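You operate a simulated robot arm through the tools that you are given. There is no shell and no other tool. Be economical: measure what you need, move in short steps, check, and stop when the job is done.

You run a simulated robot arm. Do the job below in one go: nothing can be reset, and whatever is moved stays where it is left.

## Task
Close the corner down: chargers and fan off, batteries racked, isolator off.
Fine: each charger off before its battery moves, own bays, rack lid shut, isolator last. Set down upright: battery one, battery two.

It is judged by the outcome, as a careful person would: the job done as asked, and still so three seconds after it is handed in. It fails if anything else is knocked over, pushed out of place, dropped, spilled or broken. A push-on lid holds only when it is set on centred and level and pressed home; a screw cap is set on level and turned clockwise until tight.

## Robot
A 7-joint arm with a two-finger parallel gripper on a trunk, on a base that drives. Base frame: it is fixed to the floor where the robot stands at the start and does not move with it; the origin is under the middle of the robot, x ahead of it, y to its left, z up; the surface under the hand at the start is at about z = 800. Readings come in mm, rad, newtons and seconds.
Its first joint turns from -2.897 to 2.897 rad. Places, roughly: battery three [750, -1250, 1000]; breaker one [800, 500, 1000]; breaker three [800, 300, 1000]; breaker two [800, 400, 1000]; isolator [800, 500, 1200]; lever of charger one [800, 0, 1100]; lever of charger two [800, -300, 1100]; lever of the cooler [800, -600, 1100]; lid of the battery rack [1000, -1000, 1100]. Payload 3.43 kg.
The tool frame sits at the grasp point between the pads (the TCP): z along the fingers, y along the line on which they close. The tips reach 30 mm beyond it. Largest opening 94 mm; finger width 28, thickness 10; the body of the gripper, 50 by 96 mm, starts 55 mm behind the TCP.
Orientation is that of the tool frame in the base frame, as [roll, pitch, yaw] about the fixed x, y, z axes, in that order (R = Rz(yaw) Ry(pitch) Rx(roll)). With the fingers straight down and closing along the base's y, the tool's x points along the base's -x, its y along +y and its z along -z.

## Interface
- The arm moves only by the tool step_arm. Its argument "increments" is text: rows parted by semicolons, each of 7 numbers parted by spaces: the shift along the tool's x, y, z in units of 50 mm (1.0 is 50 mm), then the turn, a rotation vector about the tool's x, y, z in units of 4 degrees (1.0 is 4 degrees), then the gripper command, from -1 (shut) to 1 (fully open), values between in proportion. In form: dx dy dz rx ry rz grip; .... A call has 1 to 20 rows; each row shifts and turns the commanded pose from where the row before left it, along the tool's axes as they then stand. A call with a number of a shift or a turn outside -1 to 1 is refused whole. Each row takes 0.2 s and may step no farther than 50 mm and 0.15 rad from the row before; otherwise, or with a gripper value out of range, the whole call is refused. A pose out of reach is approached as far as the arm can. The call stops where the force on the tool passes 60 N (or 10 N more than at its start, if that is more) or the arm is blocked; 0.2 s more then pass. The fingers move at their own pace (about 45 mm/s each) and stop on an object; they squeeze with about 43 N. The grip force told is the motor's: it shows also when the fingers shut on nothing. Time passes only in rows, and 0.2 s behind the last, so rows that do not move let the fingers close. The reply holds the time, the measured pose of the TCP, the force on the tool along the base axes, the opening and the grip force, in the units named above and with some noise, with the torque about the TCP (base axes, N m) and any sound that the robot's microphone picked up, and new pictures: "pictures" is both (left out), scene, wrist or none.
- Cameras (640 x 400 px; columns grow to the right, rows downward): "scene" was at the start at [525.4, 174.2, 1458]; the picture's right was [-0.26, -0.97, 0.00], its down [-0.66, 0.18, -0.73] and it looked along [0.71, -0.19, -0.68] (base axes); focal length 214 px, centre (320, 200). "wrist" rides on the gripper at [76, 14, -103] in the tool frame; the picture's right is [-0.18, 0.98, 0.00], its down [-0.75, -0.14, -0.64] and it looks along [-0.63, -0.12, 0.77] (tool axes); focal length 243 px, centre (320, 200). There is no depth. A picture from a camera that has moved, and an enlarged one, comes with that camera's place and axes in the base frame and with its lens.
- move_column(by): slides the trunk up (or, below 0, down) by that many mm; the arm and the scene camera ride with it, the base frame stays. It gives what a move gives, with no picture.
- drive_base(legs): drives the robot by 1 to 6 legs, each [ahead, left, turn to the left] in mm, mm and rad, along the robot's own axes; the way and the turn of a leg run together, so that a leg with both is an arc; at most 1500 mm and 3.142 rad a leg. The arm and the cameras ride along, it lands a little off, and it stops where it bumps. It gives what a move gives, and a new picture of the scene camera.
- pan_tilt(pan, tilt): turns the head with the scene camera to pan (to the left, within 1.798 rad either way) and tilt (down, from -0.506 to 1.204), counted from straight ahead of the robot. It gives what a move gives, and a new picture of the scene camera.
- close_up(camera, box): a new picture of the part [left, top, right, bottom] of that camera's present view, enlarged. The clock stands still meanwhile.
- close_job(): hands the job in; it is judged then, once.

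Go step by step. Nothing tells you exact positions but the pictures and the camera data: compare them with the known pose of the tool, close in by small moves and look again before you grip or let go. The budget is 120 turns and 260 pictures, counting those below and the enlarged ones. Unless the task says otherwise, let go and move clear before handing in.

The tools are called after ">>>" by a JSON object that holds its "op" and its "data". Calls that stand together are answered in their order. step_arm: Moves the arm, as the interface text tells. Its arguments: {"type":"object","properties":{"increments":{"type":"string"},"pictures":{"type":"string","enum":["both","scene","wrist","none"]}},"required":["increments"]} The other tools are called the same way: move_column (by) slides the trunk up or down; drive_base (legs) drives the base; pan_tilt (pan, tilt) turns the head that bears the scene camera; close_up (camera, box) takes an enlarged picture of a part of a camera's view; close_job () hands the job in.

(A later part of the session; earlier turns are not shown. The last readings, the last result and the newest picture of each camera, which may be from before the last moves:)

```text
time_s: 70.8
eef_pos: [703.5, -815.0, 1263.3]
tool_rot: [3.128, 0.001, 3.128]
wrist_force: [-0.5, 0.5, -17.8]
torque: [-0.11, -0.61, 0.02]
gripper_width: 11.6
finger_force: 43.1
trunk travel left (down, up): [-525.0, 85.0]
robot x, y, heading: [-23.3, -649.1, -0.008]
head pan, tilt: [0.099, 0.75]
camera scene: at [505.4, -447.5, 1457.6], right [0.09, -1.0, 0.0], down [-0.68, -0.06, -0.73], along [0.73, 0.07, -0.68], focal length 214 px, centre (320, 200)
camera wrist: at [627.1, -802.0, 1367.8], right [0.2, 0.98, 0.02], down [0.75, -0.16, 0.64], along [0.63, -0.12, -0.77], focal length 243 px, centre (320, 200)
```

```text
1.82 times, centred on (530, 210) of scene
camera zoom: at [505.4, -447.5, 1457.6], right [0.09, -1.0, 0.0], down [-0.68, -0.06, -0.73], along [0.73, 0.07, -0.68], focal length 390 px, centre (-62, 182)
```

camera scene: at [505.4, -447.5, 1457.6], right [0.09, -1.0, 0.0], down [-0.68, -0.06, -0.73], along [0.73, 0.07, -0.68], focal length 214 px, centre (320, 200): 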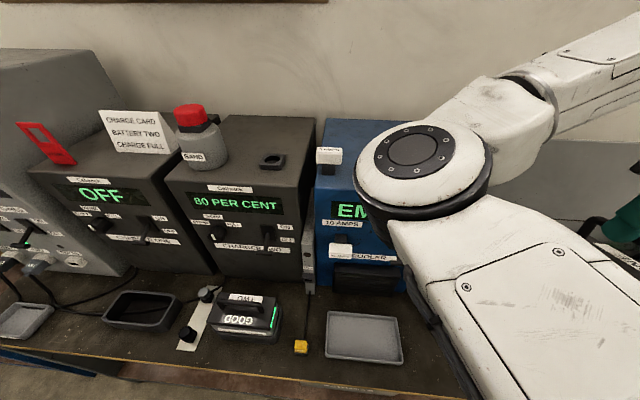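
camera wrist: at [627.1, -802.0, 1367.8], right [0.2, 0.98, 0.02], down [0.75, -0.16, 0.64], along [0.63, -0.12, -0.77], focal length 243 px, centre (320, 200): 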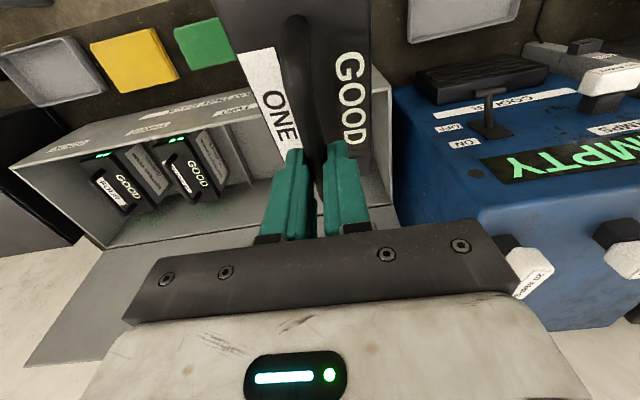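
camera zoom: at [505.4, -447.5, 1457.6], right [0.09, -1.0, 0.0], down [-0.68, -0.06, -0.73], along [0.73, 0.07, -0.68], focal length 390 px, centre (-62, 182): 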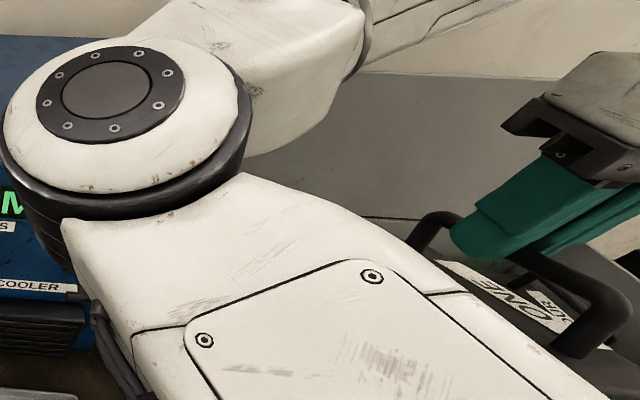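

The battery hangs about 34 mm back from the fingers but level and firmly held. I'll approach bay ONE with the robot turned left about 0.5 rad from further right, so the elbow stays away from the cooler.

>>> {"op": "drive_base", "data": {"legs": [[0, -465, 0], [0, 0, 0.5]]}}

>>> {"op": "step_arm", "data": {"increments": "0 0 0 0 0 0 -1", "pictures": "wrist"}}

```text
time_s: 75.0
eef_pos: [689.0, -908.6, 1263.4]
tool_rot: [3.128, 0.0, -2.649]
wrist_force: [0.1, 0.0, -17.1]
torque: [0.32, -0.55, -0.01]
gripper_width: 11.5
finger_force: 43.0
trunk travel left (down, up): [-525.0, 85.0]
robot x, y, heading: [-29.9, -1114.6, 0.497]
head pan, tilt: [0.099, 0.75]
camera scene: at [337.9, -684.9, 1457.5], right [0.56, -0.83, 0.0], down [-0.56, -0.39, -0.73], along [0.6, 0.41, -0.68], focal length 214 px, centre (320, 200)
```

scene: 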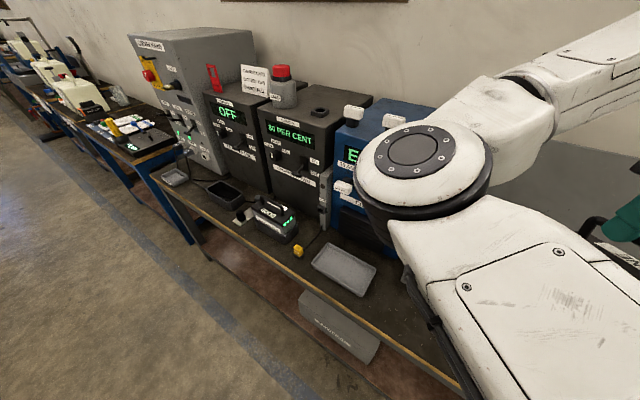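

```text
time_s: 75.4
eef_pos: [689.0, -907.1, 1262.9]
tool_rot: [3.127, 0.0, -2.645]
wrist_force: [-0.4, -1.2, -17.3]
torque: [0.32, -0.56, -0.02]
gripper_width: 11.3
finger_force: 42.9
trunk travel left (down, up): [-525.0, 85.0]
robot x, y, heading: [-30.4, -1115.3, 0.498]
head pan, tilt: [0.099, 0.75]
camera wrist: at [616.3, -933.7, 1367.2], right [-0.3, 0.95, 0.02], down [0.74, 0.22, 0.64], along [0.61, 0.21, -0.77], focal length 243 px, centre (320, 200)
```

wrist: 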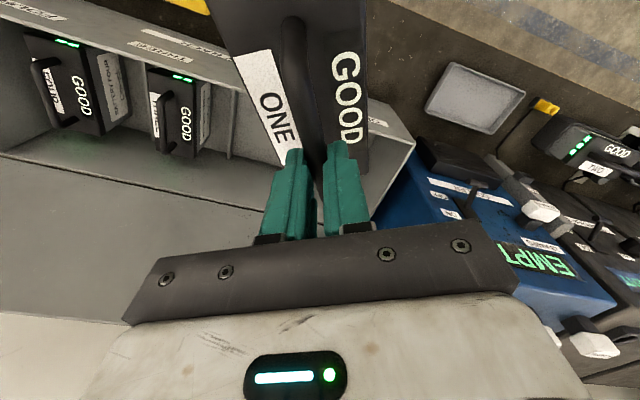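

Rotate the tool to be square with the rack, drive ahead 60 mm, then move above bay ONE.

>>> {"op": "drive_base", "data": {"legs": [[60, 0, 0]]}}

>>> {"op": "step_arm", "data": {"increments": "0 0 0 0 0 0.89 -1; 0 0 0 0 0 0.89 -1; 0 0 0 0 0 0.89 -1; 0 0 0 0 0 0.89 -1; 0 0 0 0 0 0.89 -1; 0 0 0 0 0 0.89 -1; 0 0 0 0 0 0.89 -1; 0 0 0 0 0 0.89 -1; 0 0 0 0 0 0 -1", "pictures": "wrist"}}

```text
time_s: 76.4
eef_pos: [742.8, -879.2, 1263.2]
tool_rot: [3.126, 0.001, -2.646]
wrist_force: [0.2, 0.5, -15.7]
torque: [0.29, -0.51, 0.0]
gripper_width: 11.6
finger_force: 43.0
trunk travel left (down, up): [-525.0, 85.0]
robot x, y, heading: [26.0, -1088.5, 0.503]
head pan, tilt: [0.099, 0.75]
camera scene: at [391.2, -656.2, 1457.5], right [0.56, -0.83, 0.0], down [-0.56, -0.38, -0.73], along [0.6, 0.41, -0.68], focal length 214 px, centre (320, 200)
```

scene: 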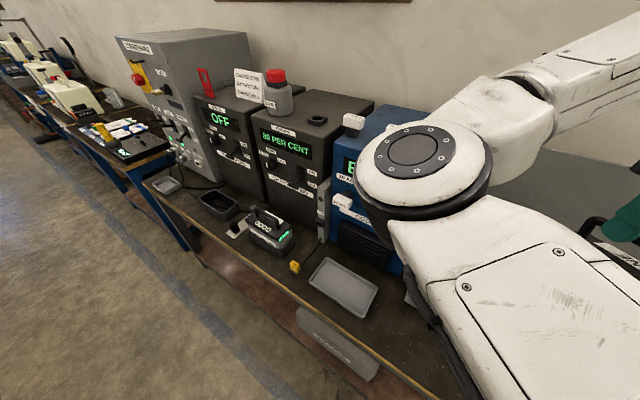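

```text
time_s: 78.4
eef_pos: [743.1, -880.1, 1263.9]
tool_rot: [3.128, -0.008, 3.137]
wrist_force: [0.5, 0.4, -17.0]
torque: [0.04, -0.65, 0.03]
gripper_width: 11.6
finger_force: 43.0
trunk travel left (down, up): [-525.0, 85.0]
robot x, y, heading: [24.3, -1085.7, 0.494]
head pan, tilt: [0.099, 0.75]
camera wrist: at [666.9, -867.2, 1368.1], right [0.19, 0.98, 0.01], down [0.76, -0.15, 0.63], along [0.62, -0.11, -0.77], focal length 243 px, centre (320, 200)
```

wrist: 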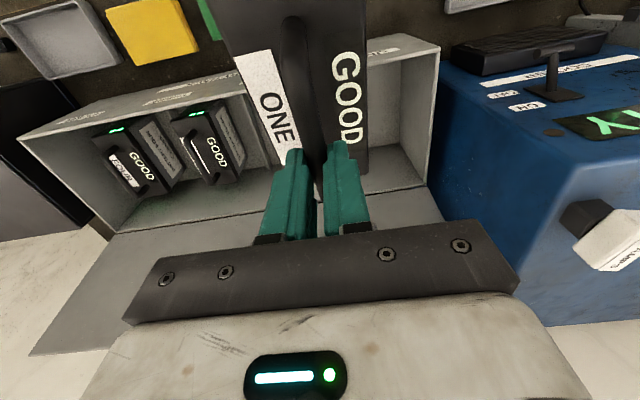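

>>> {"op": "step_arm", "data": {"increments": "-0.75 0.38 0 0 0 0 -1; -0.75 0.38 0 0 0 0 -1; -0.75 0.38 0 0 0 0 -1; -0.75 0.38 0 0 0 0 -1; 0 0 0.6 0 0 0 -1; 0 0 0.6 0 0 0 -1; 0 0 0.6 0 0 0 -1; 0 0 0.6 0 0 0 -1; 0 0 0 0 0 0 -1"}}

>>> {"op": "close_up", "data": {"camera": "scene", "box": [320, 80, 640, 300]}}

```text
time_s: 80.4
eef_pos: [892.9, -800.3, 1143.6]
tool_rot: [3.128, -0.006, 3.139]
wrist_force: [0.6, -0.6, -17.7]
torque: [0.0, -0.63, -0.03]
gripper_width: 11.7
finger_force: 42.6
trunk travel left (down, up): [-525.0, 85.0]
robot x, y, heading: [24.6, -1085.6, 0.5]
head pan, tilt: [0.099, 0.75]
camera scene: at [391.4, -656.1, 1457.5], right [0.56, -0.83, 0.0], down [-0.56, -0.38, -0.73], along [0.6, 0.41, -0.68], focal length 214 px, centre (320, 200)
camera wrist: at [816.5, -788.5, 1248.2], right [0.19, 0.98, 0.01], down [0.76, -0.15, 0.63], along [0.62, -0.11, -0.77], focal length 243 px, centre (320, 200)
```

scene: 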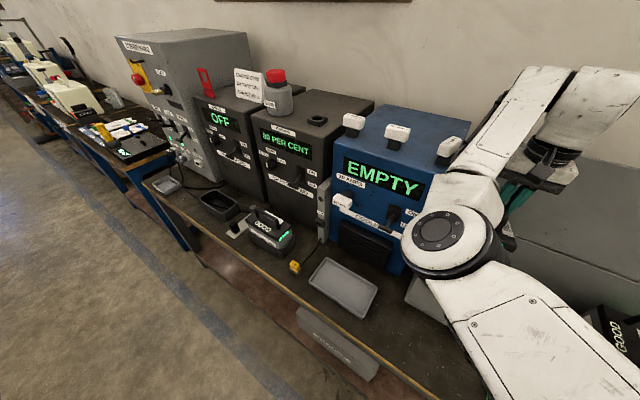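
wrist: 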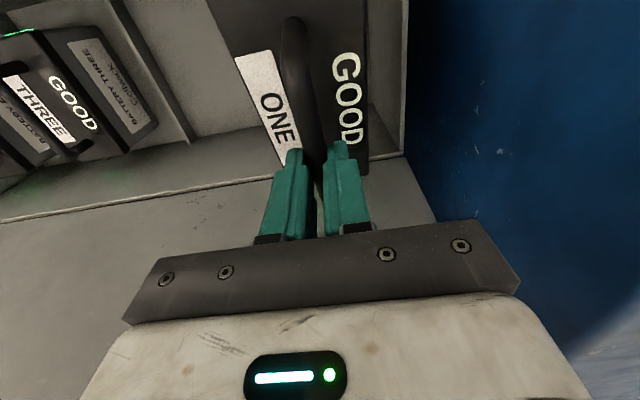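

```text
1.82 times, centred on (480, 190) of scene
camera zoom: at [391.4, -656.1, 1457.5], right [0.56, -0.83, 0.0], down [-0.56, -0.38, -0.73], along [0.6, 0.41, -0.68], focal length 390 px, centre (29, 218)
```

zoom: 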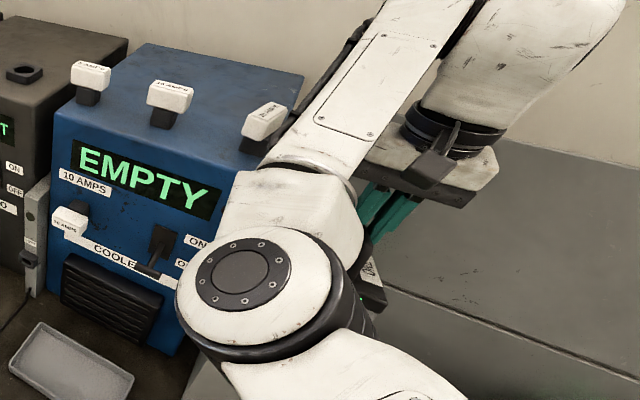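

Elbow is still close to the cooler and rack corner. Raise the trunk and swing the base further around (heading ~0.75), with the arm retracted first.

>>> {"op": "move_column", "data": {"by": 85}}

>>> {"op": "step_arm", "data": {"increments": "0.75 -0.38 -0.3 0 0 0 -1; 0.75 -0.38 -0.3 0 0 0 -1; 0.75 -0.38 -0.3 0 0 0 -1; 0.75 -0.38 0 0 0 0 -1; 0 0 0 0 0 0 -1", "pictures": "none"}}

>>> {"op": "drive_base", "data": {"legs": [[-5, -224, 0], [0, 0, 0.25]]}}

```text
time_s: 81.6
eef_pos: [892.2, -800.8, 1228.1]
tool_rot: [3.129, -0.009, 3.137]
wrist_force: [0.4, 0.3, -17.5]
torque: [0.03, -0.65, -0.01]
gripper_width: 11.6
finger_force: 42.9
trunk travel left (down, up): [-610.0, 0.0]
robot x, y, heading: [23.1, -1087.9, 0.501]
head pan, tilt: [0.099, 0.75]
```

```text
time_s: 82.8
eef_pos: [742.3, -877.3, 1274.5]
tool_rot: [3.126, -0.009, 3.139]
wrist_force: [-1.0, -0.2, -17.5]
torque: [0.0, -0.61, 0.01]
gripper_width: 11.8
finger_force: 42.7
trunk travel left (down, up): [-610.0, 0.0]
robot x, y, heading: [26.4, -1086.0, 0.502]
head pan, tilt: [0.099, 0.75]
```

```text
time_s: 85.3
eef_pos: [768.7, -897.4, 1272.9]
tool_rot: [3.13, -0.006, -2.89]
wrist_force: [0.2, 0.3, -17.8]
torque: [0.11, -0.58, -0.03]
gripper_width: 11.5
finger_force: 42.9
trunk travel left (down, up): [-610.0, 0.0]
robot x, y, heading: [123.7, -1283.9, 0.752]
head pan, tilt: [0.099, 0.75]
camera scene: at [372.5, -773.6, 1542.5], right [0.75, -0.66, 0.0], down [-0.45, -0.51, -0.73], along [0.48, 0.55, -0.68], focal length 214 px, centre (320, 200)
```

scene: 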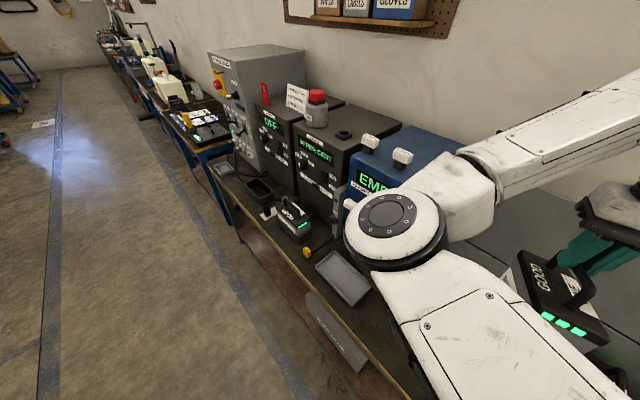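

>>> {"op": "step_arm", "data": {"increments": "0 0 0 0 0 0.9 -1; 0 0 0 0 0 0.9 -1; 0 0 0 0 0 0.9 -1; 0 0 0 0 0 0.88 -1; -0.62 0.48 0 0 0 0 -1; -0.62 0.48 0 0 0 0 -1; -0.62 0.48 0 0 0 0 -1; -0.62 0.48 0 0 0 0 -1; 0 0 0.6 0 0 0 -1; 0 0 0.6 0 0 0 -1; 0 0 0.6 0 0 0 -1; 0 0 0.6 0 0 0 -1; 0 0 0 0 0 0 -1"}}

>>> {"op": "close_up", "data": {"camera": "scene", "box": [320, 80, 640, 300]}}

```text
time_s: 88.1
eef_pos: [891.1, -800.5, 1151.2]
tool_rot: [3.131, -0.011, -3.141]
wrist_force: [0.0, 0.3, -17.3]
torque: [-0.05, -0.59, 0.03]
gripper_width: 11.8
finger_force: 43.2
trunk travel left (down, up): [-610.0, 0.0]
robot x, y, heading: [124.3, -1281.8, 0.752]
head pan, tilt: [0.099, 0.75]
camera scene: at [372.7, -773.5, 1542.5], right [0.75, -0.66, 0.0], down [-0.45, -0.51, -0.73], along [0.48, 0.55, -0.68], focal length 214 px, centre (320, 200)
camera wrist: at [816.8, -788.9, 1256.1], right [0.18, 0.98, 0.01], down [0.76, -0.15, 0.63], along [0.62, -0.11, -0.77], focal length 243 px, centre (320, 200)
```

scene: 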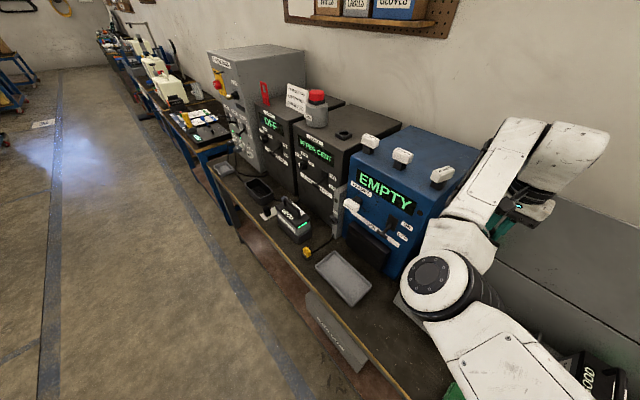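
wrist: 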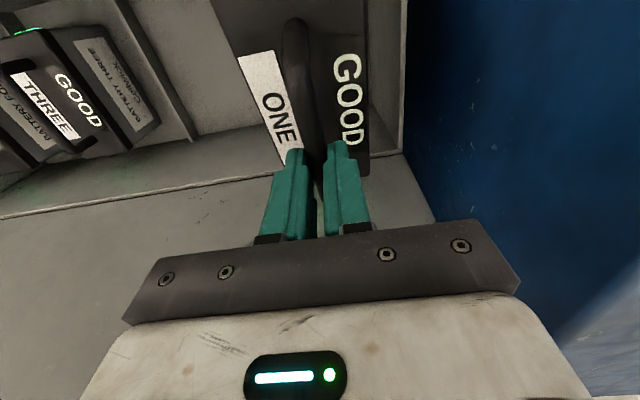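

```text
1.82 times, centred on (480, 190) of scene
camera zoom: at [372.7, -773.5, 1542.5], right [0.75, -0.66, 0.0], down [-0.45, -0.51, -0.73], along [0.48, 0.55, -0.68], focal length 390 px, centre (29, 218)
```

zoom: 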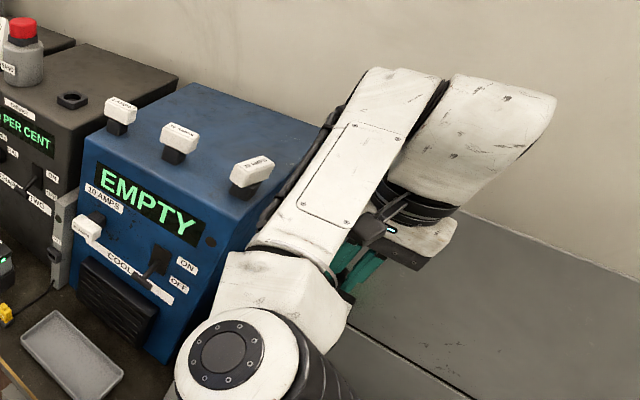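

Battery is well inside the bay's outline. Lower 100 mm and check.

>>> {"op": "step_arm", "data": {"increments": "0 0 0.5 0 0 0 -1; 0 0 0.5 0 0 0 -1; 0 0 0.5 0 0 0 -1; 0 0 0.5 0 0 0 -1; 0 0 0 0 0 0 -1"}}

>>> {"op": "close_up", "data": {"camera": "scene", "box": [320, 80, 640, 300]}}

```text
time_s: 89.3
eef_pos: [888.4, -799.5, 1051.1]
tool_rot: [3.129, -0.011, -3.141]
wrist_force: [-1.2, 0.6, -17.4]
torque: [-0.04, -0.6, 0.0]
gripper_width: 11.6
finger_force: 43.2
trunk travel left (down, up): [-610.0, 0.0]
robot x, y, heading: [124.8, -1282.6, 0.75]
head pan, tilt: [0.099, 0.75]
camera scene: at [372.7, -773.6, 1542.5], right [0.75, -0.66, 0.0], down [-0.45, -0.51, -0.73], along [0.48, 0.55, -0.68], focal length 214 px, centre (320, 200)
camera wrist: at [814.6, -787.2, 1156.3], right [0.18, 0.98, 0.01], down [0.76, -0.15, 0.63], along [0.62, -0.11, -0.77], focal length 243 px, centre (320, 200)
```

scene: 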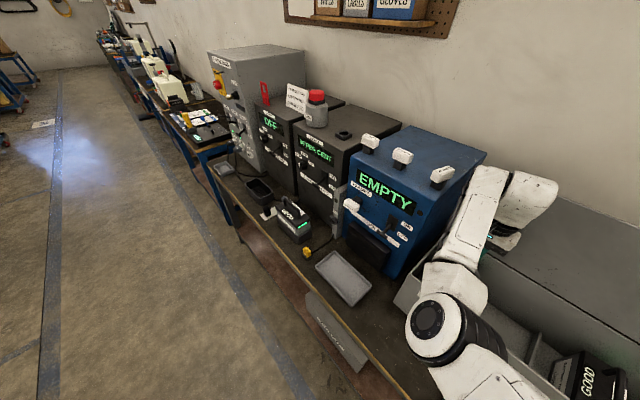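
wrist: 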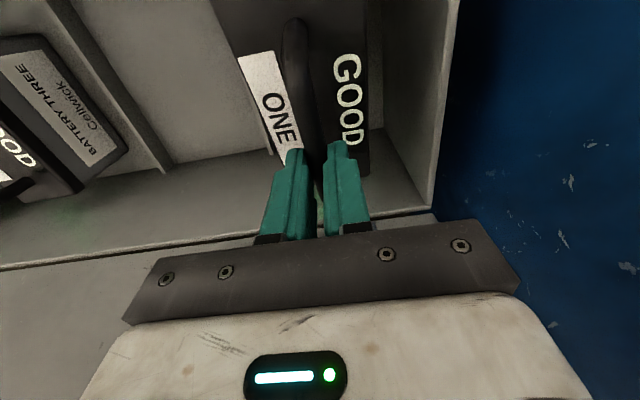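

```text
1.82 times, centred on (480, 190) of scene
camera zoom: at [372.7, -773.6, 1542.5], right [0.75, -0.66, 0.0], down [-0.45, -0.51, -0.73], along [0.48, 0.55, -0.68], focal length 390 px, centre (29, 218)
```

zoom: 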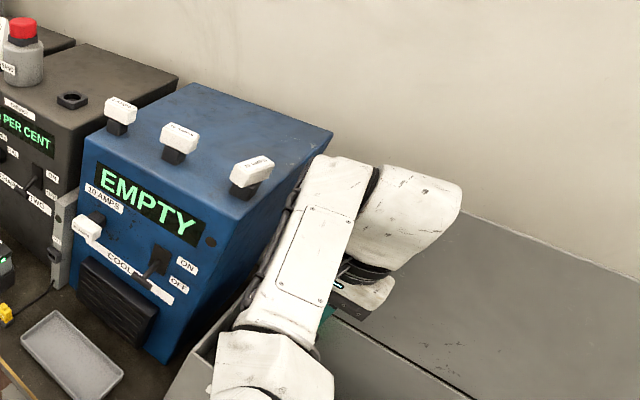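

Clear. Continue lowering with smaller steps.

>>> {"op": "step_arm", "data": {"increments": "0 0 0.5 0 0 0 -1; 0 0 0.5 0 0 0 -1; 0 0 0.4 0 0 0 -1; 0 0 0.2 0 0 0 -1; 0 0 0 0 0 0 -1"}}

```text
time_s: 90.3
eef_pos: [891.8, -794.7, 990.6]
tool_rot: [3.128, 0.004, -3.137]
wrist_force: [-8.2, -3.7, 20.6]
torque: [-0.18, -0.18, -0.06]
gripper_width: 11.8
finger_force: 43.0
trunk travel left (down, up): [-610.0, 0.0]
robot x, y, heading: [125.8, -1282.5, 0.752]
head pan, tilt: [0.099, 0.75]
stopped in row 4: the force on the tool passed its limit at 109 N (the readings are from after the stop); the commanded pose is now the measured one
camera scene: at [370.1, -774.6, 1543.2], right [0.75, -0.66, 0.0], down [-0.45, -0.51, -0.73], along [0.48, 0.55, -0.68], focal length 214 px, centre (320, 200)
camera wrist: at [813.7, -783.6, 1093.5], right [0.18, 0.98, 0.01], down [0.75, -0.15, 0.64], along [0.63, -0.11, -0.77], focal length 243 px, centre (320, 200)
```

scene: 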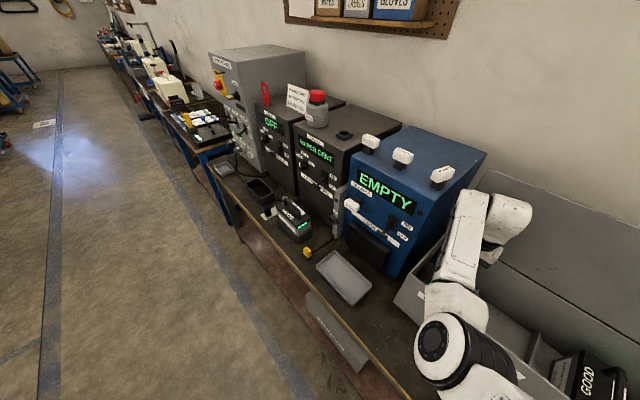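
wrist: 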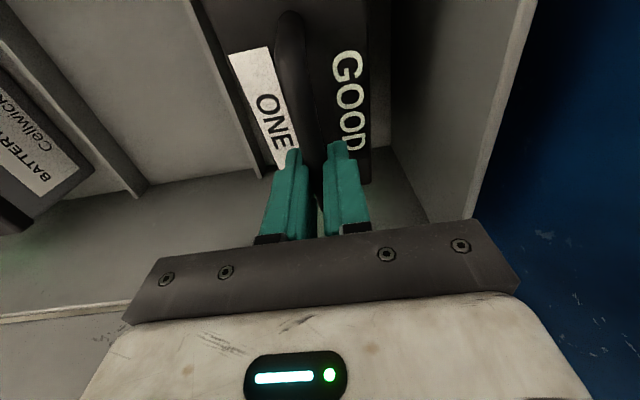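

Contact came early (TCP 990). Look closely before going on.

>>> {"op": "close_up", "data": {"camera": "wrist", "box": [140, 0, 460, 250]}}

>>> {"op": "close_up", "data": {"camera": "scene", "box": [380, 180, 580, 400]}}

```text
1.60 times, centred on (300, 125) of wrist
camera zoom: at [813.7, -783.6, 1093.5], right [0.18, 0.98, 0.01], down [0.75, -0.15, 0.64], along [0.63, -0.11, -0.77], focal length 388 px, centre (352, 320)
```

zoom: 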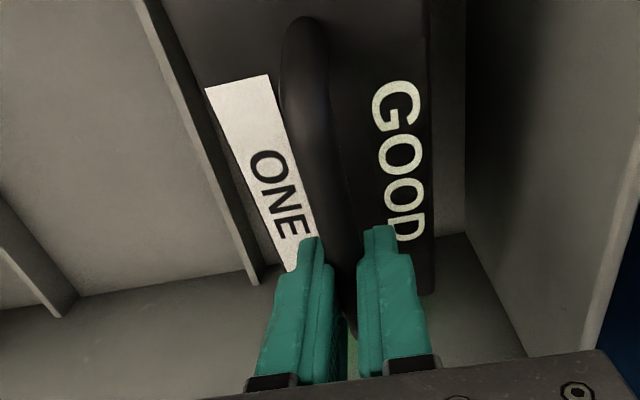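

```text
1.82 times, centred on (480, 290) of scene
camera zoom: at [370.1, -774.6, 1543.2], right [0.75, -0.66, 0.0], down [-0.45, -0.51, -0.73], along [0.48, 0.55, -0.68], focal length 390 px, centre (29, 36)
```

zoom: 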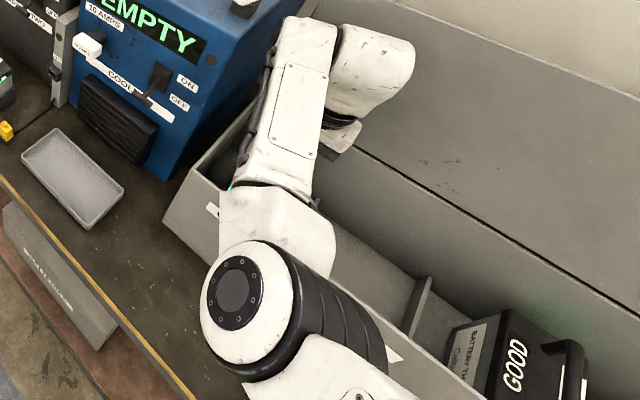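

Evidence fits the battery resting flat on the bay floor: battery three's handle sits at z≈952, and this handle has slid toward the finger tips. Open the fingers a little and watch.

>>> {"op": "step_arm", "data": {"increments": "0 0 0 0 0 0 -0.5; 0 0 0 0 0 0 -0.3; 0 0 0 0 0 0 -0.3", "pictures": "wrist"}}

>>> {"op": "close_up", "data": {"camera": "wrist", "box": [140, 0, 460, 250]}}

```text
time_s: 91.1
eef_pos: [890.8, -796.6, 986.6]
tool_rot: [3.13, -0.001, -3.137]
wrist_force: [-0.2, -0.1, 0.7]
torque: [-0.01, -0.01, 0.0]
gripper_width: 32.9
finger_force: 0.1
trunk travel left (down, up): [-610.0, 0.0]
robot x, y, heading: [125.9, -1282.5, 0.754]
head pan, tilt: [0.099, 0.75]
camera wrist: at [814.1, -783.7, 1090.7], right [0.18, 0.98, 0.01], down [0.75, -0.15, 0.64], along [0.63, -0.11, -0.77], focal length 243 px, centre (320, 200)
```

wrist: 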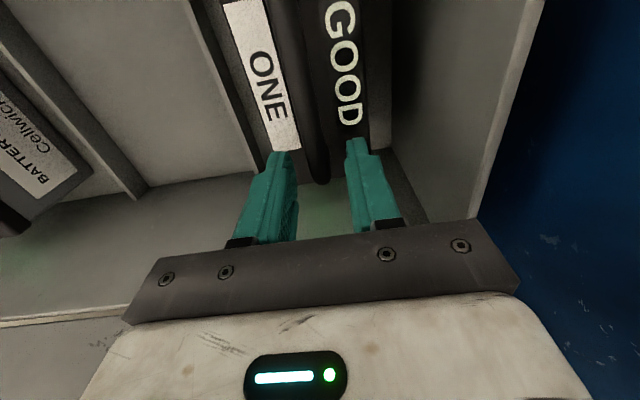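

```text
1.60 times, centred on (300, 125) of wrist
camera zoom: at [814.1, -783.7, 1090.7], right [0.18, 0.98, 0.01], down [0.75, -0.15, 0.64], along [0.63, -0.11, -0.77], focal length 388 px, centre (352, 320)
```

zoom: 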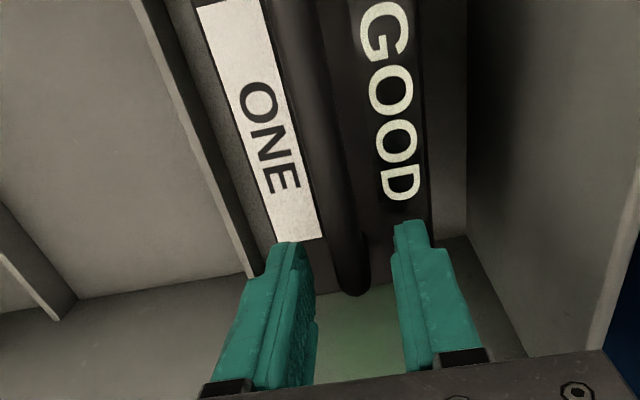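

Battery is released inside the bay. Raise the hand and look at it.

>>> {"op": "step_arm", "data": {"increments": "0 0 -0.3 0 0 0 -0.1; 0 0 -0.6 0 0 0 0; 0 0 -0.8 0 0 0 0; 0 0 -0.8 0 0 0 0; 0.6 0 -0.6 0 0 0 0; 0.8 0 -0.4 0 0 0 0; 0 0 0 0 0 0 0", "pictures": "wrist"}}

>>> {"op": "close_up", "data": {"camera": "wrist", "box": [140, 0, 460, 250]}}

```text
time_s: 92.7
eef_pos: [818.7, -799.5, 1162.4]
tool_rot: [3.129, -0.001, -3.138]
wrist_force: [-0.4, 0.6, -0.2]
torque: [-0.01, -0.01, 0.01]
gripper_width: 47.0
finger_force: 0.2
trunk travel left (down, up): [-610.0, 0.0]
robot x, y, heading: [124.7, -1279.0, 0.753]
head pan, tilt: [0.099, 0.75]
camera wrist: at [741.5, -786.7, 1266.4], right [0.18, 0.98, 0.01], down [0.75, -0.15, 0.64], along [0.63, -0.11, -0.77], focal length 243 px, centre (320, 200)
```

wrist: 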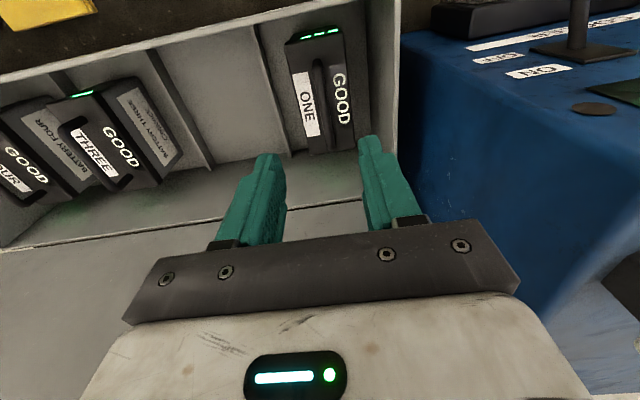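

```text
1.60 times, centred on (300, 125) of wrist
camera zoom: at [741.5, -786.7, 1266.4], right [0.18, 0.98, 0.01], down [0.75, -0.15, 0.64], along [0.63, -0.11, -0.77], focal length 388 px, centre (352, 320)
```

zoom: 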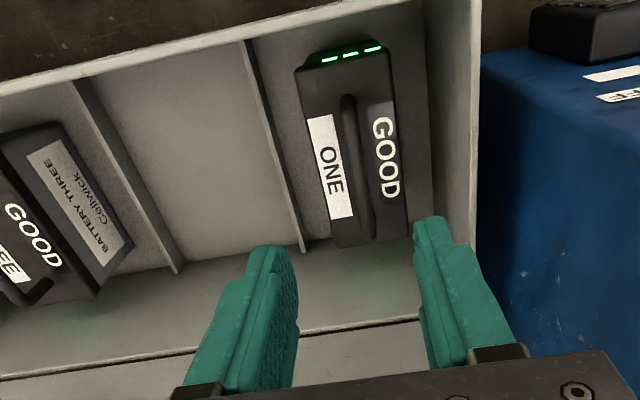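

Battery one stands upright in bay ONE, aligned like battery three. Now raise, back away, and drive to battery two.

>>> {"op": "step_arm", "data": {"increments": "0.6 0 -0.6 0 0 0 0; 0.6 0 -0.6 0 0 0 0; 0.6 0 -0.6 0 0 0 0; 0 0 0 0 0 0 0", "pictures": "none"}}

>>> {"op": "drive_base", "data": {"legs": [[-182, 171, 0], [0, 0, -0.753], [-42, 1188, 0]]}}

>>> {"op": "step_arm", "data": {"increments": "0 0 0 0 0 0 0.4", "pictures": "wrist"}}

```text
time_s: 93.7
eef_pos: [731.7, -799.0, 1251.2]
tool_rot: [3.128, 0.0, -3.139]
wrist_force: [0.4, -0.4, 0.0]
torque: [-0.01, 0.0, 0.02]
gripper_width: 46.9
finger_force: 0.1
trunk travel left (down, up): [-610.0, 0.0]
robot x, y, heading: [127.1, -1284.3, 0.757]
head pan, tilt: [0.099, 0.75]
```

```text
time_s: 103.1
eef_pos: [615.1, -170.4, 1251.6]
tool_rot: [3.129, 0.001, 2.378]
wrist_force: [0.1, 0.5, -0.1]
torque: [0.02, -0.02, 0.02]
gripper_width: 47.1
finger_force: 0.1
trunk travel left (down, up): [-610.0, 0.0]
robot x, y, heading: [-158.7, -97.8, -0.012]
head pan, tilt: [0.099, 0.75]
camera scene: at [372.9, 101.1, 1542.8], right [0.09, -1.0, 0.0], down [-0.68, -0.06, -0.73], along [0.73, 0.06, -0.68], focal length 214 px, centre (320, 200)
```

scene: 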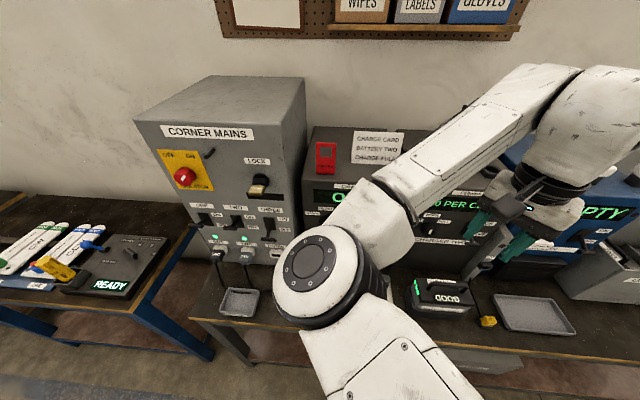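

```text
time_s: 103.5
eef_pos: [613.5, -170.4, 1250.6]
tool_rot: [3.127, -0.001, 2.38]
wrist_force: [0.6, -0.9, -1.2]
torque: [0.02, 0.01, -0.01]
gripper_width: 65.7
finger_force: 0.0
trunk travel left (down, up): [-610.0, 0.0]
robot x, y, heading: [-160.4, -95.6, -0.015]
head pan, tilt: [0.099, 0.75]
camera wrist: at [569.0, -109.0, 1355.7], right [0.81, 0.58, 0.01], down [0.44, -0.63, 0.64], along [0.38, -0.51, -0.77], focal length 243 px, centre (320, 200)
```

wrist: 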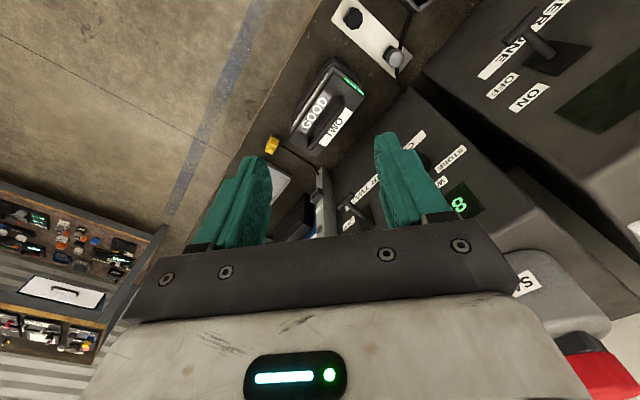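

Rotate the tool back to the pick orientation (fingers closing along x).

>>> {"op": "step_arm", "data": {"increments": "0 0 0 0 0 -1 0.4; 0 0 0 0 0 -1 0.4; 0 0 0 0 0 -1 0.4; 0 0 0 0 0 -1 0.4; 0 0 0 0 0 -1 0.4; 0 0 0 0 0 -1 0.4; 0 0 0 0 0 -1 0.4; 0 0 0 0 0 -1 0.4; 0 0 0 0 0 -1 0.4; 0 0 0 0 0 -1 0.4; 0 0 0 0 0 -1 0.4; 0 0 0 0 0 -1 0.4; 0 0 0 0 0 -1 0.4; 0 0 0 0 0 -1 0.4; 0 0 0 0 0 -1 0.4; 0 0 0 0 0 -1 0.4; 0 0 0 0 0 -1 0.4; 0 0 0 0 0 -1 0.4; 0 0 0 0 0 -1 0.4; 0 0 0 0 0 -1 0.4", "pictures": "none"}}

>>> {"op": "step_arm", "data": {"increments": "0 0 0 0 0 -1 0.4; 0 0 0 0 0 -1 0.4; 0 0 0 0 0 -1 0.4; 0 0 0 0 0 -1 0.4; 0 0 0 0 0 -1 0.4; 0 0 0 0 0 -1 0.4; 0 0 0 0 0 -1 0.4; 0 0 0 0 0 -1 0.4; 0 0 0 0 0 -1 0.4; 0 0 0 0 0 -1 0.4; 0 0 0 0 0 -1 0.4; 0 0 0 0 0 -1 0.4; 0 0 0 0 0 -1 0.4; 0 0 0 0 0 -0.4 0.4; 0 0 0 0 0 0 0.4", "pictures": "wrist"}}

```text
time_s: 107.7
eef_pos: [614.5, -170.8, 1251.8]
tool_rot: [3.141, 0.013, -2.507]
wrist_force: [-0.1, -0.5, -0.5]
torque: [-0.04, 0.02, -0.01]
gripper_width: 65.9
finger_force: 0.1
trunk travel left (down, up): [-610.0, 0.0]
robot x, y, heading: [-155.9, -96.7, -0.013]
head pan, tilt: [0.099, 0.75]
```

```text
time_s: 110.9
eef_pos: [615.3, -170.5, 1251.6]
tool_rot: [-3.134, 0.009, -1.575]
wrist_force: [-0.2, 0.5, 0.3]
torque: [0.0, 0.01, 0.01]
gripper_width: 65.6
finger_force: 0.1
trunk travel left (down, up): [-610.0, 0.0]
robot x, y, heading: [-156.0, -97.2, -0.008]
head pan, tilt: [0.099, 0.75]
camera wrist: at [599.1, -248.2, 1354.4], right [-0.98, 0.19, -0.01], down [0.14, 0.75, 0.65], along [0.13, 0.64, -0.76], focal length 243 px, centre (320, 200)
```

wrist: 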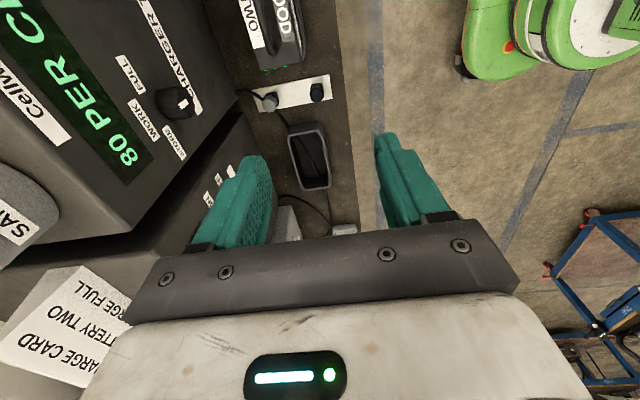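

>>> {"op": "step_arm", "data": {"increments": "0.5 -0.46 0 0 0 0 0.4; 0.5 -0.46 0 0 0 0 0.4; 0.5 -0.46 0 0 0 0 0.4; 0 0 0.9 0 0 0 0.4; 0 0 0.9 0 0 0 0.4; 0 0 0.9 0 0 0 0.4; 0 0 0.9 0 0 0 0.4; 0 0 0 0 0 0 0.4"}}

```text
time_s: 112.7
eef_pos: [685.6, -243.6, 1069.8]
tool_rot: [-3.133, 0.01, -1.573]
wrist_force: [-0.6, -0.1, -0.4]
torque: [0.03, -0.01, -0.03]
gripper_width: 65.9
finger_force: 0.1
trunk travel left (down, up): [-610.0, 0.0]
robot x, y, heading: [-156.1, -98.4, -0.014]
head pan, tilt: [0.099, 0.75]
camera scene: at [373.0, 101.0, 1542.8], right [0.09, -1.0, 0.0], down [-0.68, -0.06, -0.73], along [0.73, 0.06, -0.68], focal length 214 px, centre (320, 200)
camera wrist: at [669.8, -321.5, 1171.9], right [-0.98, 0.19, -0.01], down [0.14, 0.75, 0.65], along [0.13, 0.64, -0.76], focal length 243 px, centre (320, 200)
```

scene: 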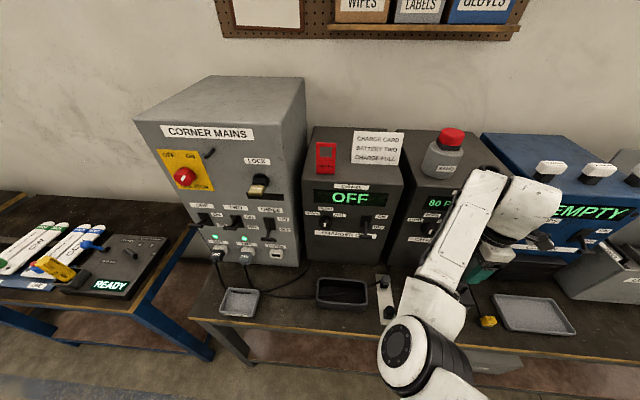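
wrist: 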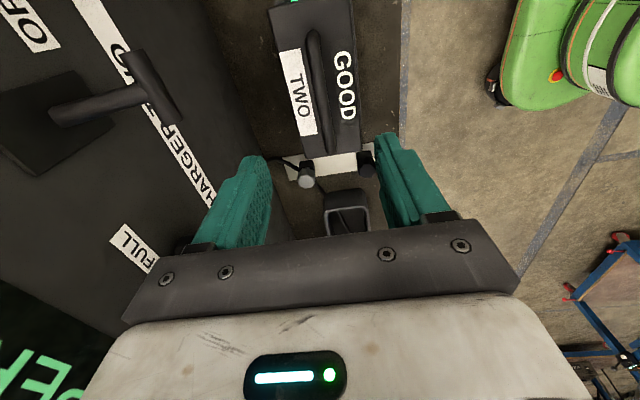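

Battery two's handle is centred under the hand, same layout as battery one. Descend.

>>> {"op": "step_arm", "data": {"increments": "0 0 0.8 0 0 0 0.4; 0 0 0.8 0 0 0 0.4; 0 0 0.6 0 0 0 0.4; 0 0 0.2 0 0 0 0.4; 0 0 0 0 0 0 0.4", "pictures": "wrist"}}

```text
time_s: 113.9
eef_pos: [686.5, -242.6, 950.2]
tool_rot: [-3.134, 0.01, -1.575]
wrist_force: [-0.3, -0.7, -0.3]
torque: [0.02, -0.04, -0.02]
gripper_width: 65.9
finger_force: 0.0
trunk travel left (down, up): [-610.0, 0.0]
robot x, y, heading: [-157.8, -98.0, -0.009]
head pan, tilt: [0.099, 0.75]
camera wrist: at [671.6, -319.9, 1053.2], right [-0.98, 0.19, -0.01], down [0.14, 0.75, 0.65], along [0.13, 0.64, -0.76], focal length 243 px, centre (320, 200)
```

wrist: 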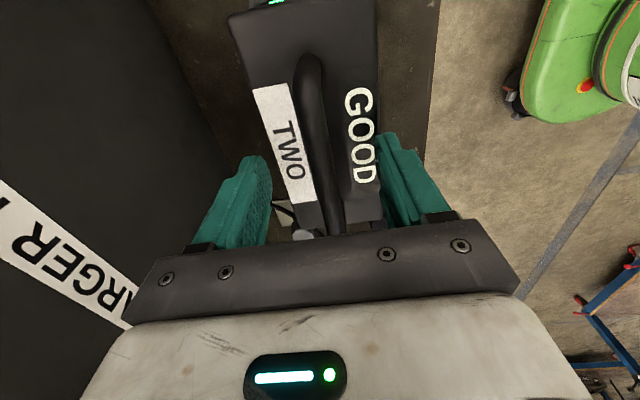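

>>> {"op": "step_arm", "data": {"increments": "0.06 0 0.24 0 0 0 0.4; 0 0 0 0 0 0 -1; 0 0 0 0 0 0 -1; 0 0 0 0 0 0 -1; 0 0 0 0 0 0 -1; 0 0 0 0 0 0 -1; 0 0 -0.15 0 0 0 -1; 0 0 -0.2 0 0 0 -1; 0 0 -0.3 0 0 0 -1; 0 0 -0.5 0 0 0 -1; 0 0 -0.6 0 0 0 -1; 0 0 0 0 0 0 -1"}}

```text
time_s: 116.5
eef_pos: [685.2, -244.5, 1027.4]
tool_rot: [-3.132, 0.011, -1.572]
wrist_force: [-0.4, 0.3, -17.2]
torque: [-0.01, -0.04, 0.03]
gripper_width: 16.0
finger_force: 42.9
trunk travel left (down, up): [-610.0, 0.0]
robot x, y, heading: [-160.7, -94.9, -0.013]
head pan, tilt: [0.099, 0.75]
camera scene: at [373.5, 100.8, 1542.5], right [0.09, -1.0, 0.0], down [-0.68, -0.06, -0.73], along [0.73, 0.06, -0.68], focal length 214 px, centre (320, 200)
camera wrist: at [670.7, -323.1, 1130.4], right [-0.98, 0.19, -0.01], down [0.14, 0.75, 0.65], along [0.13, 0.64, -0.76], focal length 243 px, centre (320, 200)
```

scene: 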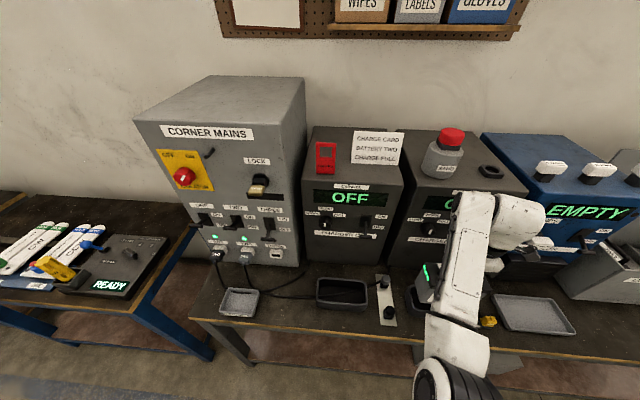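
wrist: 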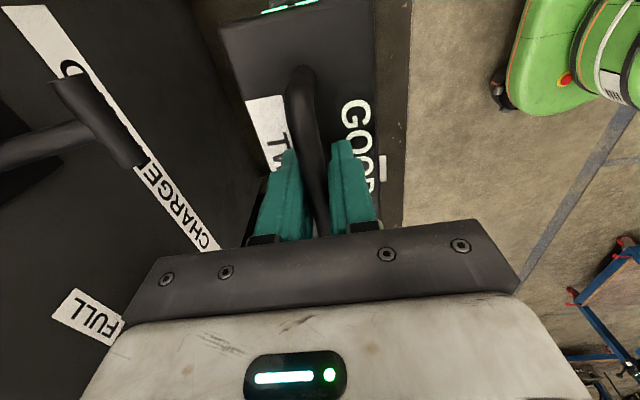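

Battery two lifted cleanly and centred. Retract, raise and rotate it.

>>> {"op": "step_arm", "data": {"increments": "0 0.6 -0.6 0 0 0 -1; 0 0.6 -0.6 0 0 0 -1; 0 0.5 -0.6 0 0 0 -1; 0 0 -0.8 0 0 0 -1; 0 0 -0.8 0 0 0 -1; 0 0 -0.8 0 0 0 -1; 0 0 0 0 0 0.9 -1; 0 0 0 0 0 0.9 -1; 0 0 0 0 0 0.9 -1; 0 0 0 0 0 0.9 -1; 0 0 0 0 0 0.9 -1; 0 0 0 0 0 0.9 -1; 0 0 0 0 0 0.9 -1; 0 0 0 0 0 0.9 -1; 0 0 0 0 0 0.9 -1; 0 0 0 0 0 0.9 -1; 0 0 0 0 0 0.9 -1; 0 0 0 0 0 0.9 -1; 0 0 0 0 0 0 -1", "pictures": "none"}}

>>> {"op": "step_arm", "data": {"increments": "0 0 0 0 0 0.9 -1; 0 0 0 0 0 0.9 -1; 0 0 0 0 0 0.9 -1; 0 0 0 0 0 0.9 -1; 0 0 0 0 0 0.9 -1; 0 0 0 0 0 0.9 -1; 0 0 0 0 0 0.9 -1; 0 0 0 0 0 0.9 -1; 0 0 0 0 0 0.9 -1; 0 0 0 0 0 0.9 -1; 0 0 0 0 0 0.9 -1; 0 0 0 0 0 0.9 -1; 0 0 0 0 0 0.9 -1; 0 0 0 0 0 0 -1", "pictures": "none"}}

>>> {"op": "drive_base", "data": {"legs": [[0, -1100, 0]]}}

```text
time_s: 120.5
eef_pos: [599.8, -248.1, 1236.8]
tool_rot: [-3.141, 0.013, -2.328]
wrist_force: [-0.6, -0.2, -17.3]
torque: [0.05, 0.03, 0.0]
gripper_width: 16.1
finger_force: 43.2
trunk travel left (down, up): [-610.0, 0.0]
robot x, y, heading: [-158.3, -98.4, -0.014]
head pan, tilt: [0.099, 0.75]
```

```text
time_s: 123.5
eef_pos: [599.5, -249.1, 1235.0]
tool_rot: [3.134, 0.01, 3.138]
wrist_force: [0.4, -0.3, -18.1]
torque: [0.04, 0.03, -0.04]
gripper_width: 16.2
finger_force: 43.4
trunk travel left (down, up): [-610.0, 0.0]
robot x, y, heading: [-160.2, -96.8, -0.011]
head pan, tilt: [0.099, 0.75]
```

```text
time_s: 129.2
eef_pos: [583.2, -1355.1, 1234.8]
tool_rot: [3.133, 0.008, 3.135]
wrist_force: [1.0, 0.6, -17.7]
torque: [0.03, 0.0, 0.0]
gripper_width: 16.3
finger_force: 42.9
trunk travel left (down, up): [-610.0, 0.0]
robot x, y, heading: [-173.6, -1198.3, -0.016]
head pan, tilt: [0.099, 0.75]
camera scene: at [358.7, -1004.7, 1542.5], right [0.08, -1.0, 0.0], down [-0.68, -0.06, -0.73], along [0.73, 0.06, -0.68], focal length 214 px, centre (320, 200)
```

scene: 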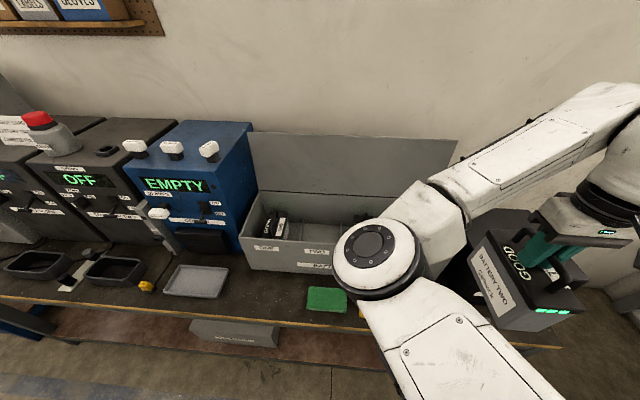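

>>> {"op": "close_up", "data": {"camera": "scene", "box": [110, 110, 360, 290]}}

>>> {"op": "drive_base", "data": {"legs": [[0, 0, 0.516], [145, -131, 0]]}}

>>> {"op": "step_arm", "data": {"increments": "0 0 0 0 0 0.89 -1; 0 0 0 0 0 0.89 -1; 0 0 0 0 0 0.89 -1; 0 0 0 0 0 0.89 -1; 0 0 0 0 0 0.89 -1; 0 0 0 0 0 0.89 -1; 0 0 0 0 0 0.89 -1; 0 0 0 0 0 0.89 -1; 0 0 0 0 0 0 -1", "pictures": "wrist"}}

```text
2.22 times, centred on (235, 200) of scene
camera zoom: at [358.7, -1004.7, 1542.5], right [0.08, -1.0, 0.0], down [-0.68, -0.06, -0.73], along [0.73, 0.06, -0.68], focal length 477 px, centre (509, 200)
```

zoom: 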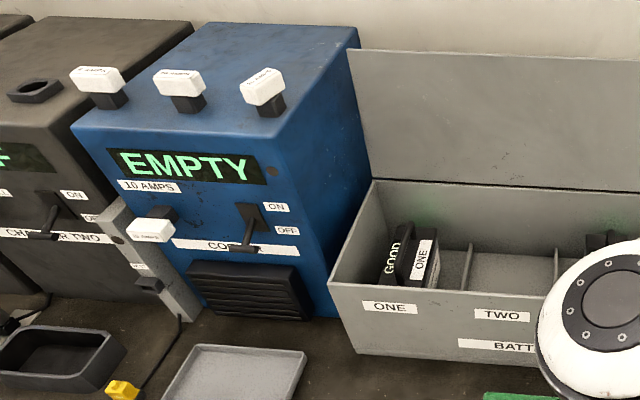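

```text
time_s: 132.2
eef_pos: [752.3, -1009.6, 1235.8]
tool_rot: [3.133, 0.008, -2.636]
wrist_force: [-0.1, 0.0, -17.4]
torque: [-0.05, 0.02, -0.01]
gripper_width: 16.3
finger_force: 43.2
trunk travel left (down, up): [-610.0, 0.0]
robot x, y, heading: [20.9, -1243.3, 0.498]
head pan, tilt: [0.099, 0.75]
camera scene: at [385.4, -815.4, 1542.5], right [0.56, -0.83, 0.0], down [-0.56, -0.38, -0.73], along [0.6, 0.41, -0.68], focal length 214 px, centre (320, 200)
```

scene: 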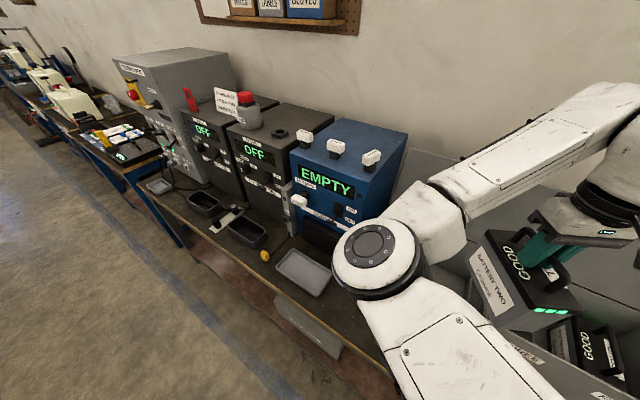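

```text
time_s: 134.2
eef_pos: [752.4, -1009.6, 1235.6]
tool_rot: [3.13, 0.002, -3.133]
wrist_force: [-0.5, 1.2, -17.2]
torque: [0.0, -0.04, -0.05]
gripper_width: 16.7
finger_force: 43.2
trunk travel left (down, up): [-610.0, 0.0]
robot x, y, heading: [16.6, -1243.3, 0.496]
head pan, tilt: [0.099, 0.75]
camera wrist: at [676.2, -997.5, 1339.6], right [0.18, 0.98, 0.01], down [0.75, -0.14, 0.64], along [0.63, -0.1, -0.77], focal length 243 px, centre (320, 200)
```

wrist: 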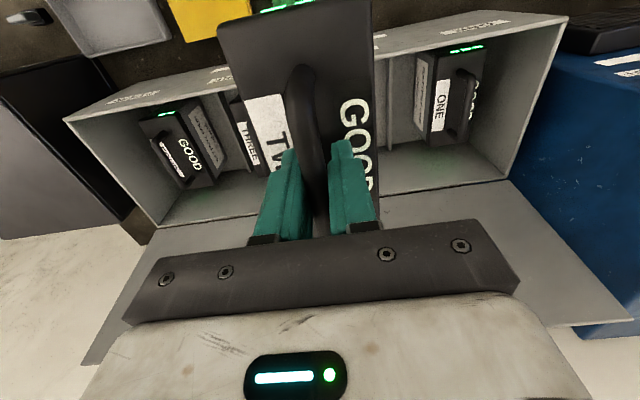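

Chargers both read OFF and battery one stands properly. Move over bay TWO (868, -968) and descend partway.

>>> {"op": "step_arm", "data": {"increments": "-0.77 0.28 0 0 0 0 -1; -0.77 0.28 0 0 0 0 -1; -0.77 0.28 0 0 0 0 -1; 0 0 0.7 0 0 0 -1; 0 0 0.7 0 0 0 -1; 0 0 0.7 0 0 0 -1; 0 0 0 0 0 0 -1"}}

>>> {"op": "close_up", "data": {"camera": "scene", "box": [380, 120, 640, 340]}}

```text
time_s: 135.8
eef_pos: [866.8, -963.5, 1130.7]
tool_rot: [3.129, 0.002, -3.132]
wrist_force: [0.2, 0.6, -17.2]
torque: [-0.02, 0.0, -0.02]
gripper_width: 16.0
finger_force: 42.6
trunk travel left (down, up): [-610.0, 0.0]
robot x, y, heading: [16.2, -1242.9, 0.497]
head pan, tilt: [0.099, 0.75]
camera scene: at [385.5, -815.3, 1542.5], right [0.56, -0.83, 0.0], down [-0.56, -0.38, -0.73], along [0.6, 0.41, -0.68], focal length 214 px, centre (320, 200)
camera wrist: at [790.1, -953.0, 1234.7], right [0.17, 0.98, 0.01], down [0.75, -0.14, 0.64], along [0.63, -0.1, -0.77], focal length 243 px, centre (320, 200)
```

scene: 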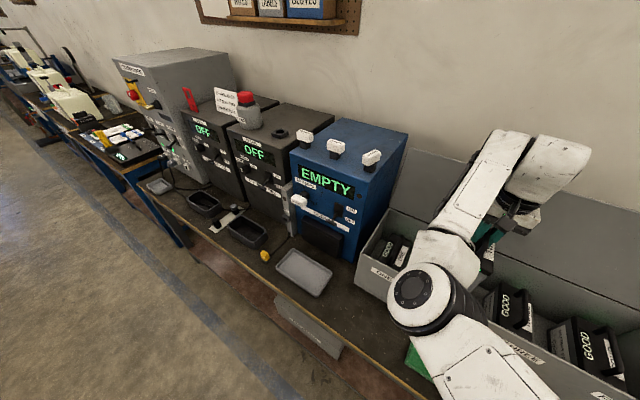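
wrist: 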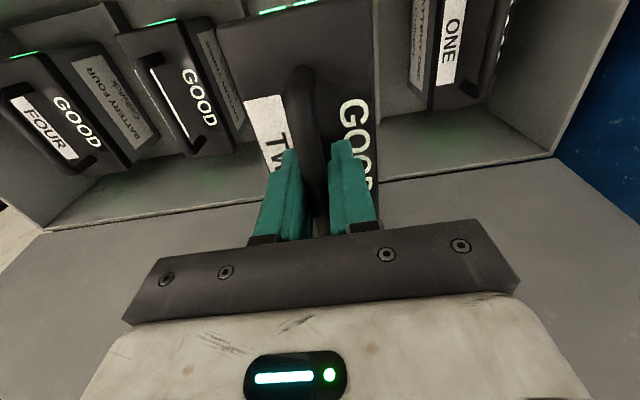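

```text
1.82 times, centred on (510, 230) of scene
camera zoom: at [385.5, -815.3, 1542.5], right [0.56, -0.83, 0.0], down [-0.56, -0.38, -0.73], along [0.6, 0.41, -0.68], focal length 390 px, centre (-26, 146)
```

zoom: 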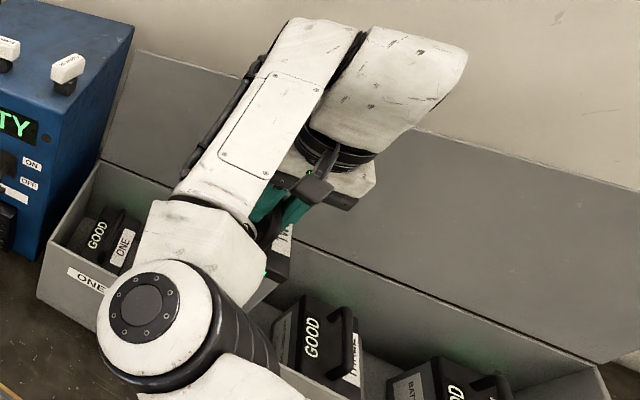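

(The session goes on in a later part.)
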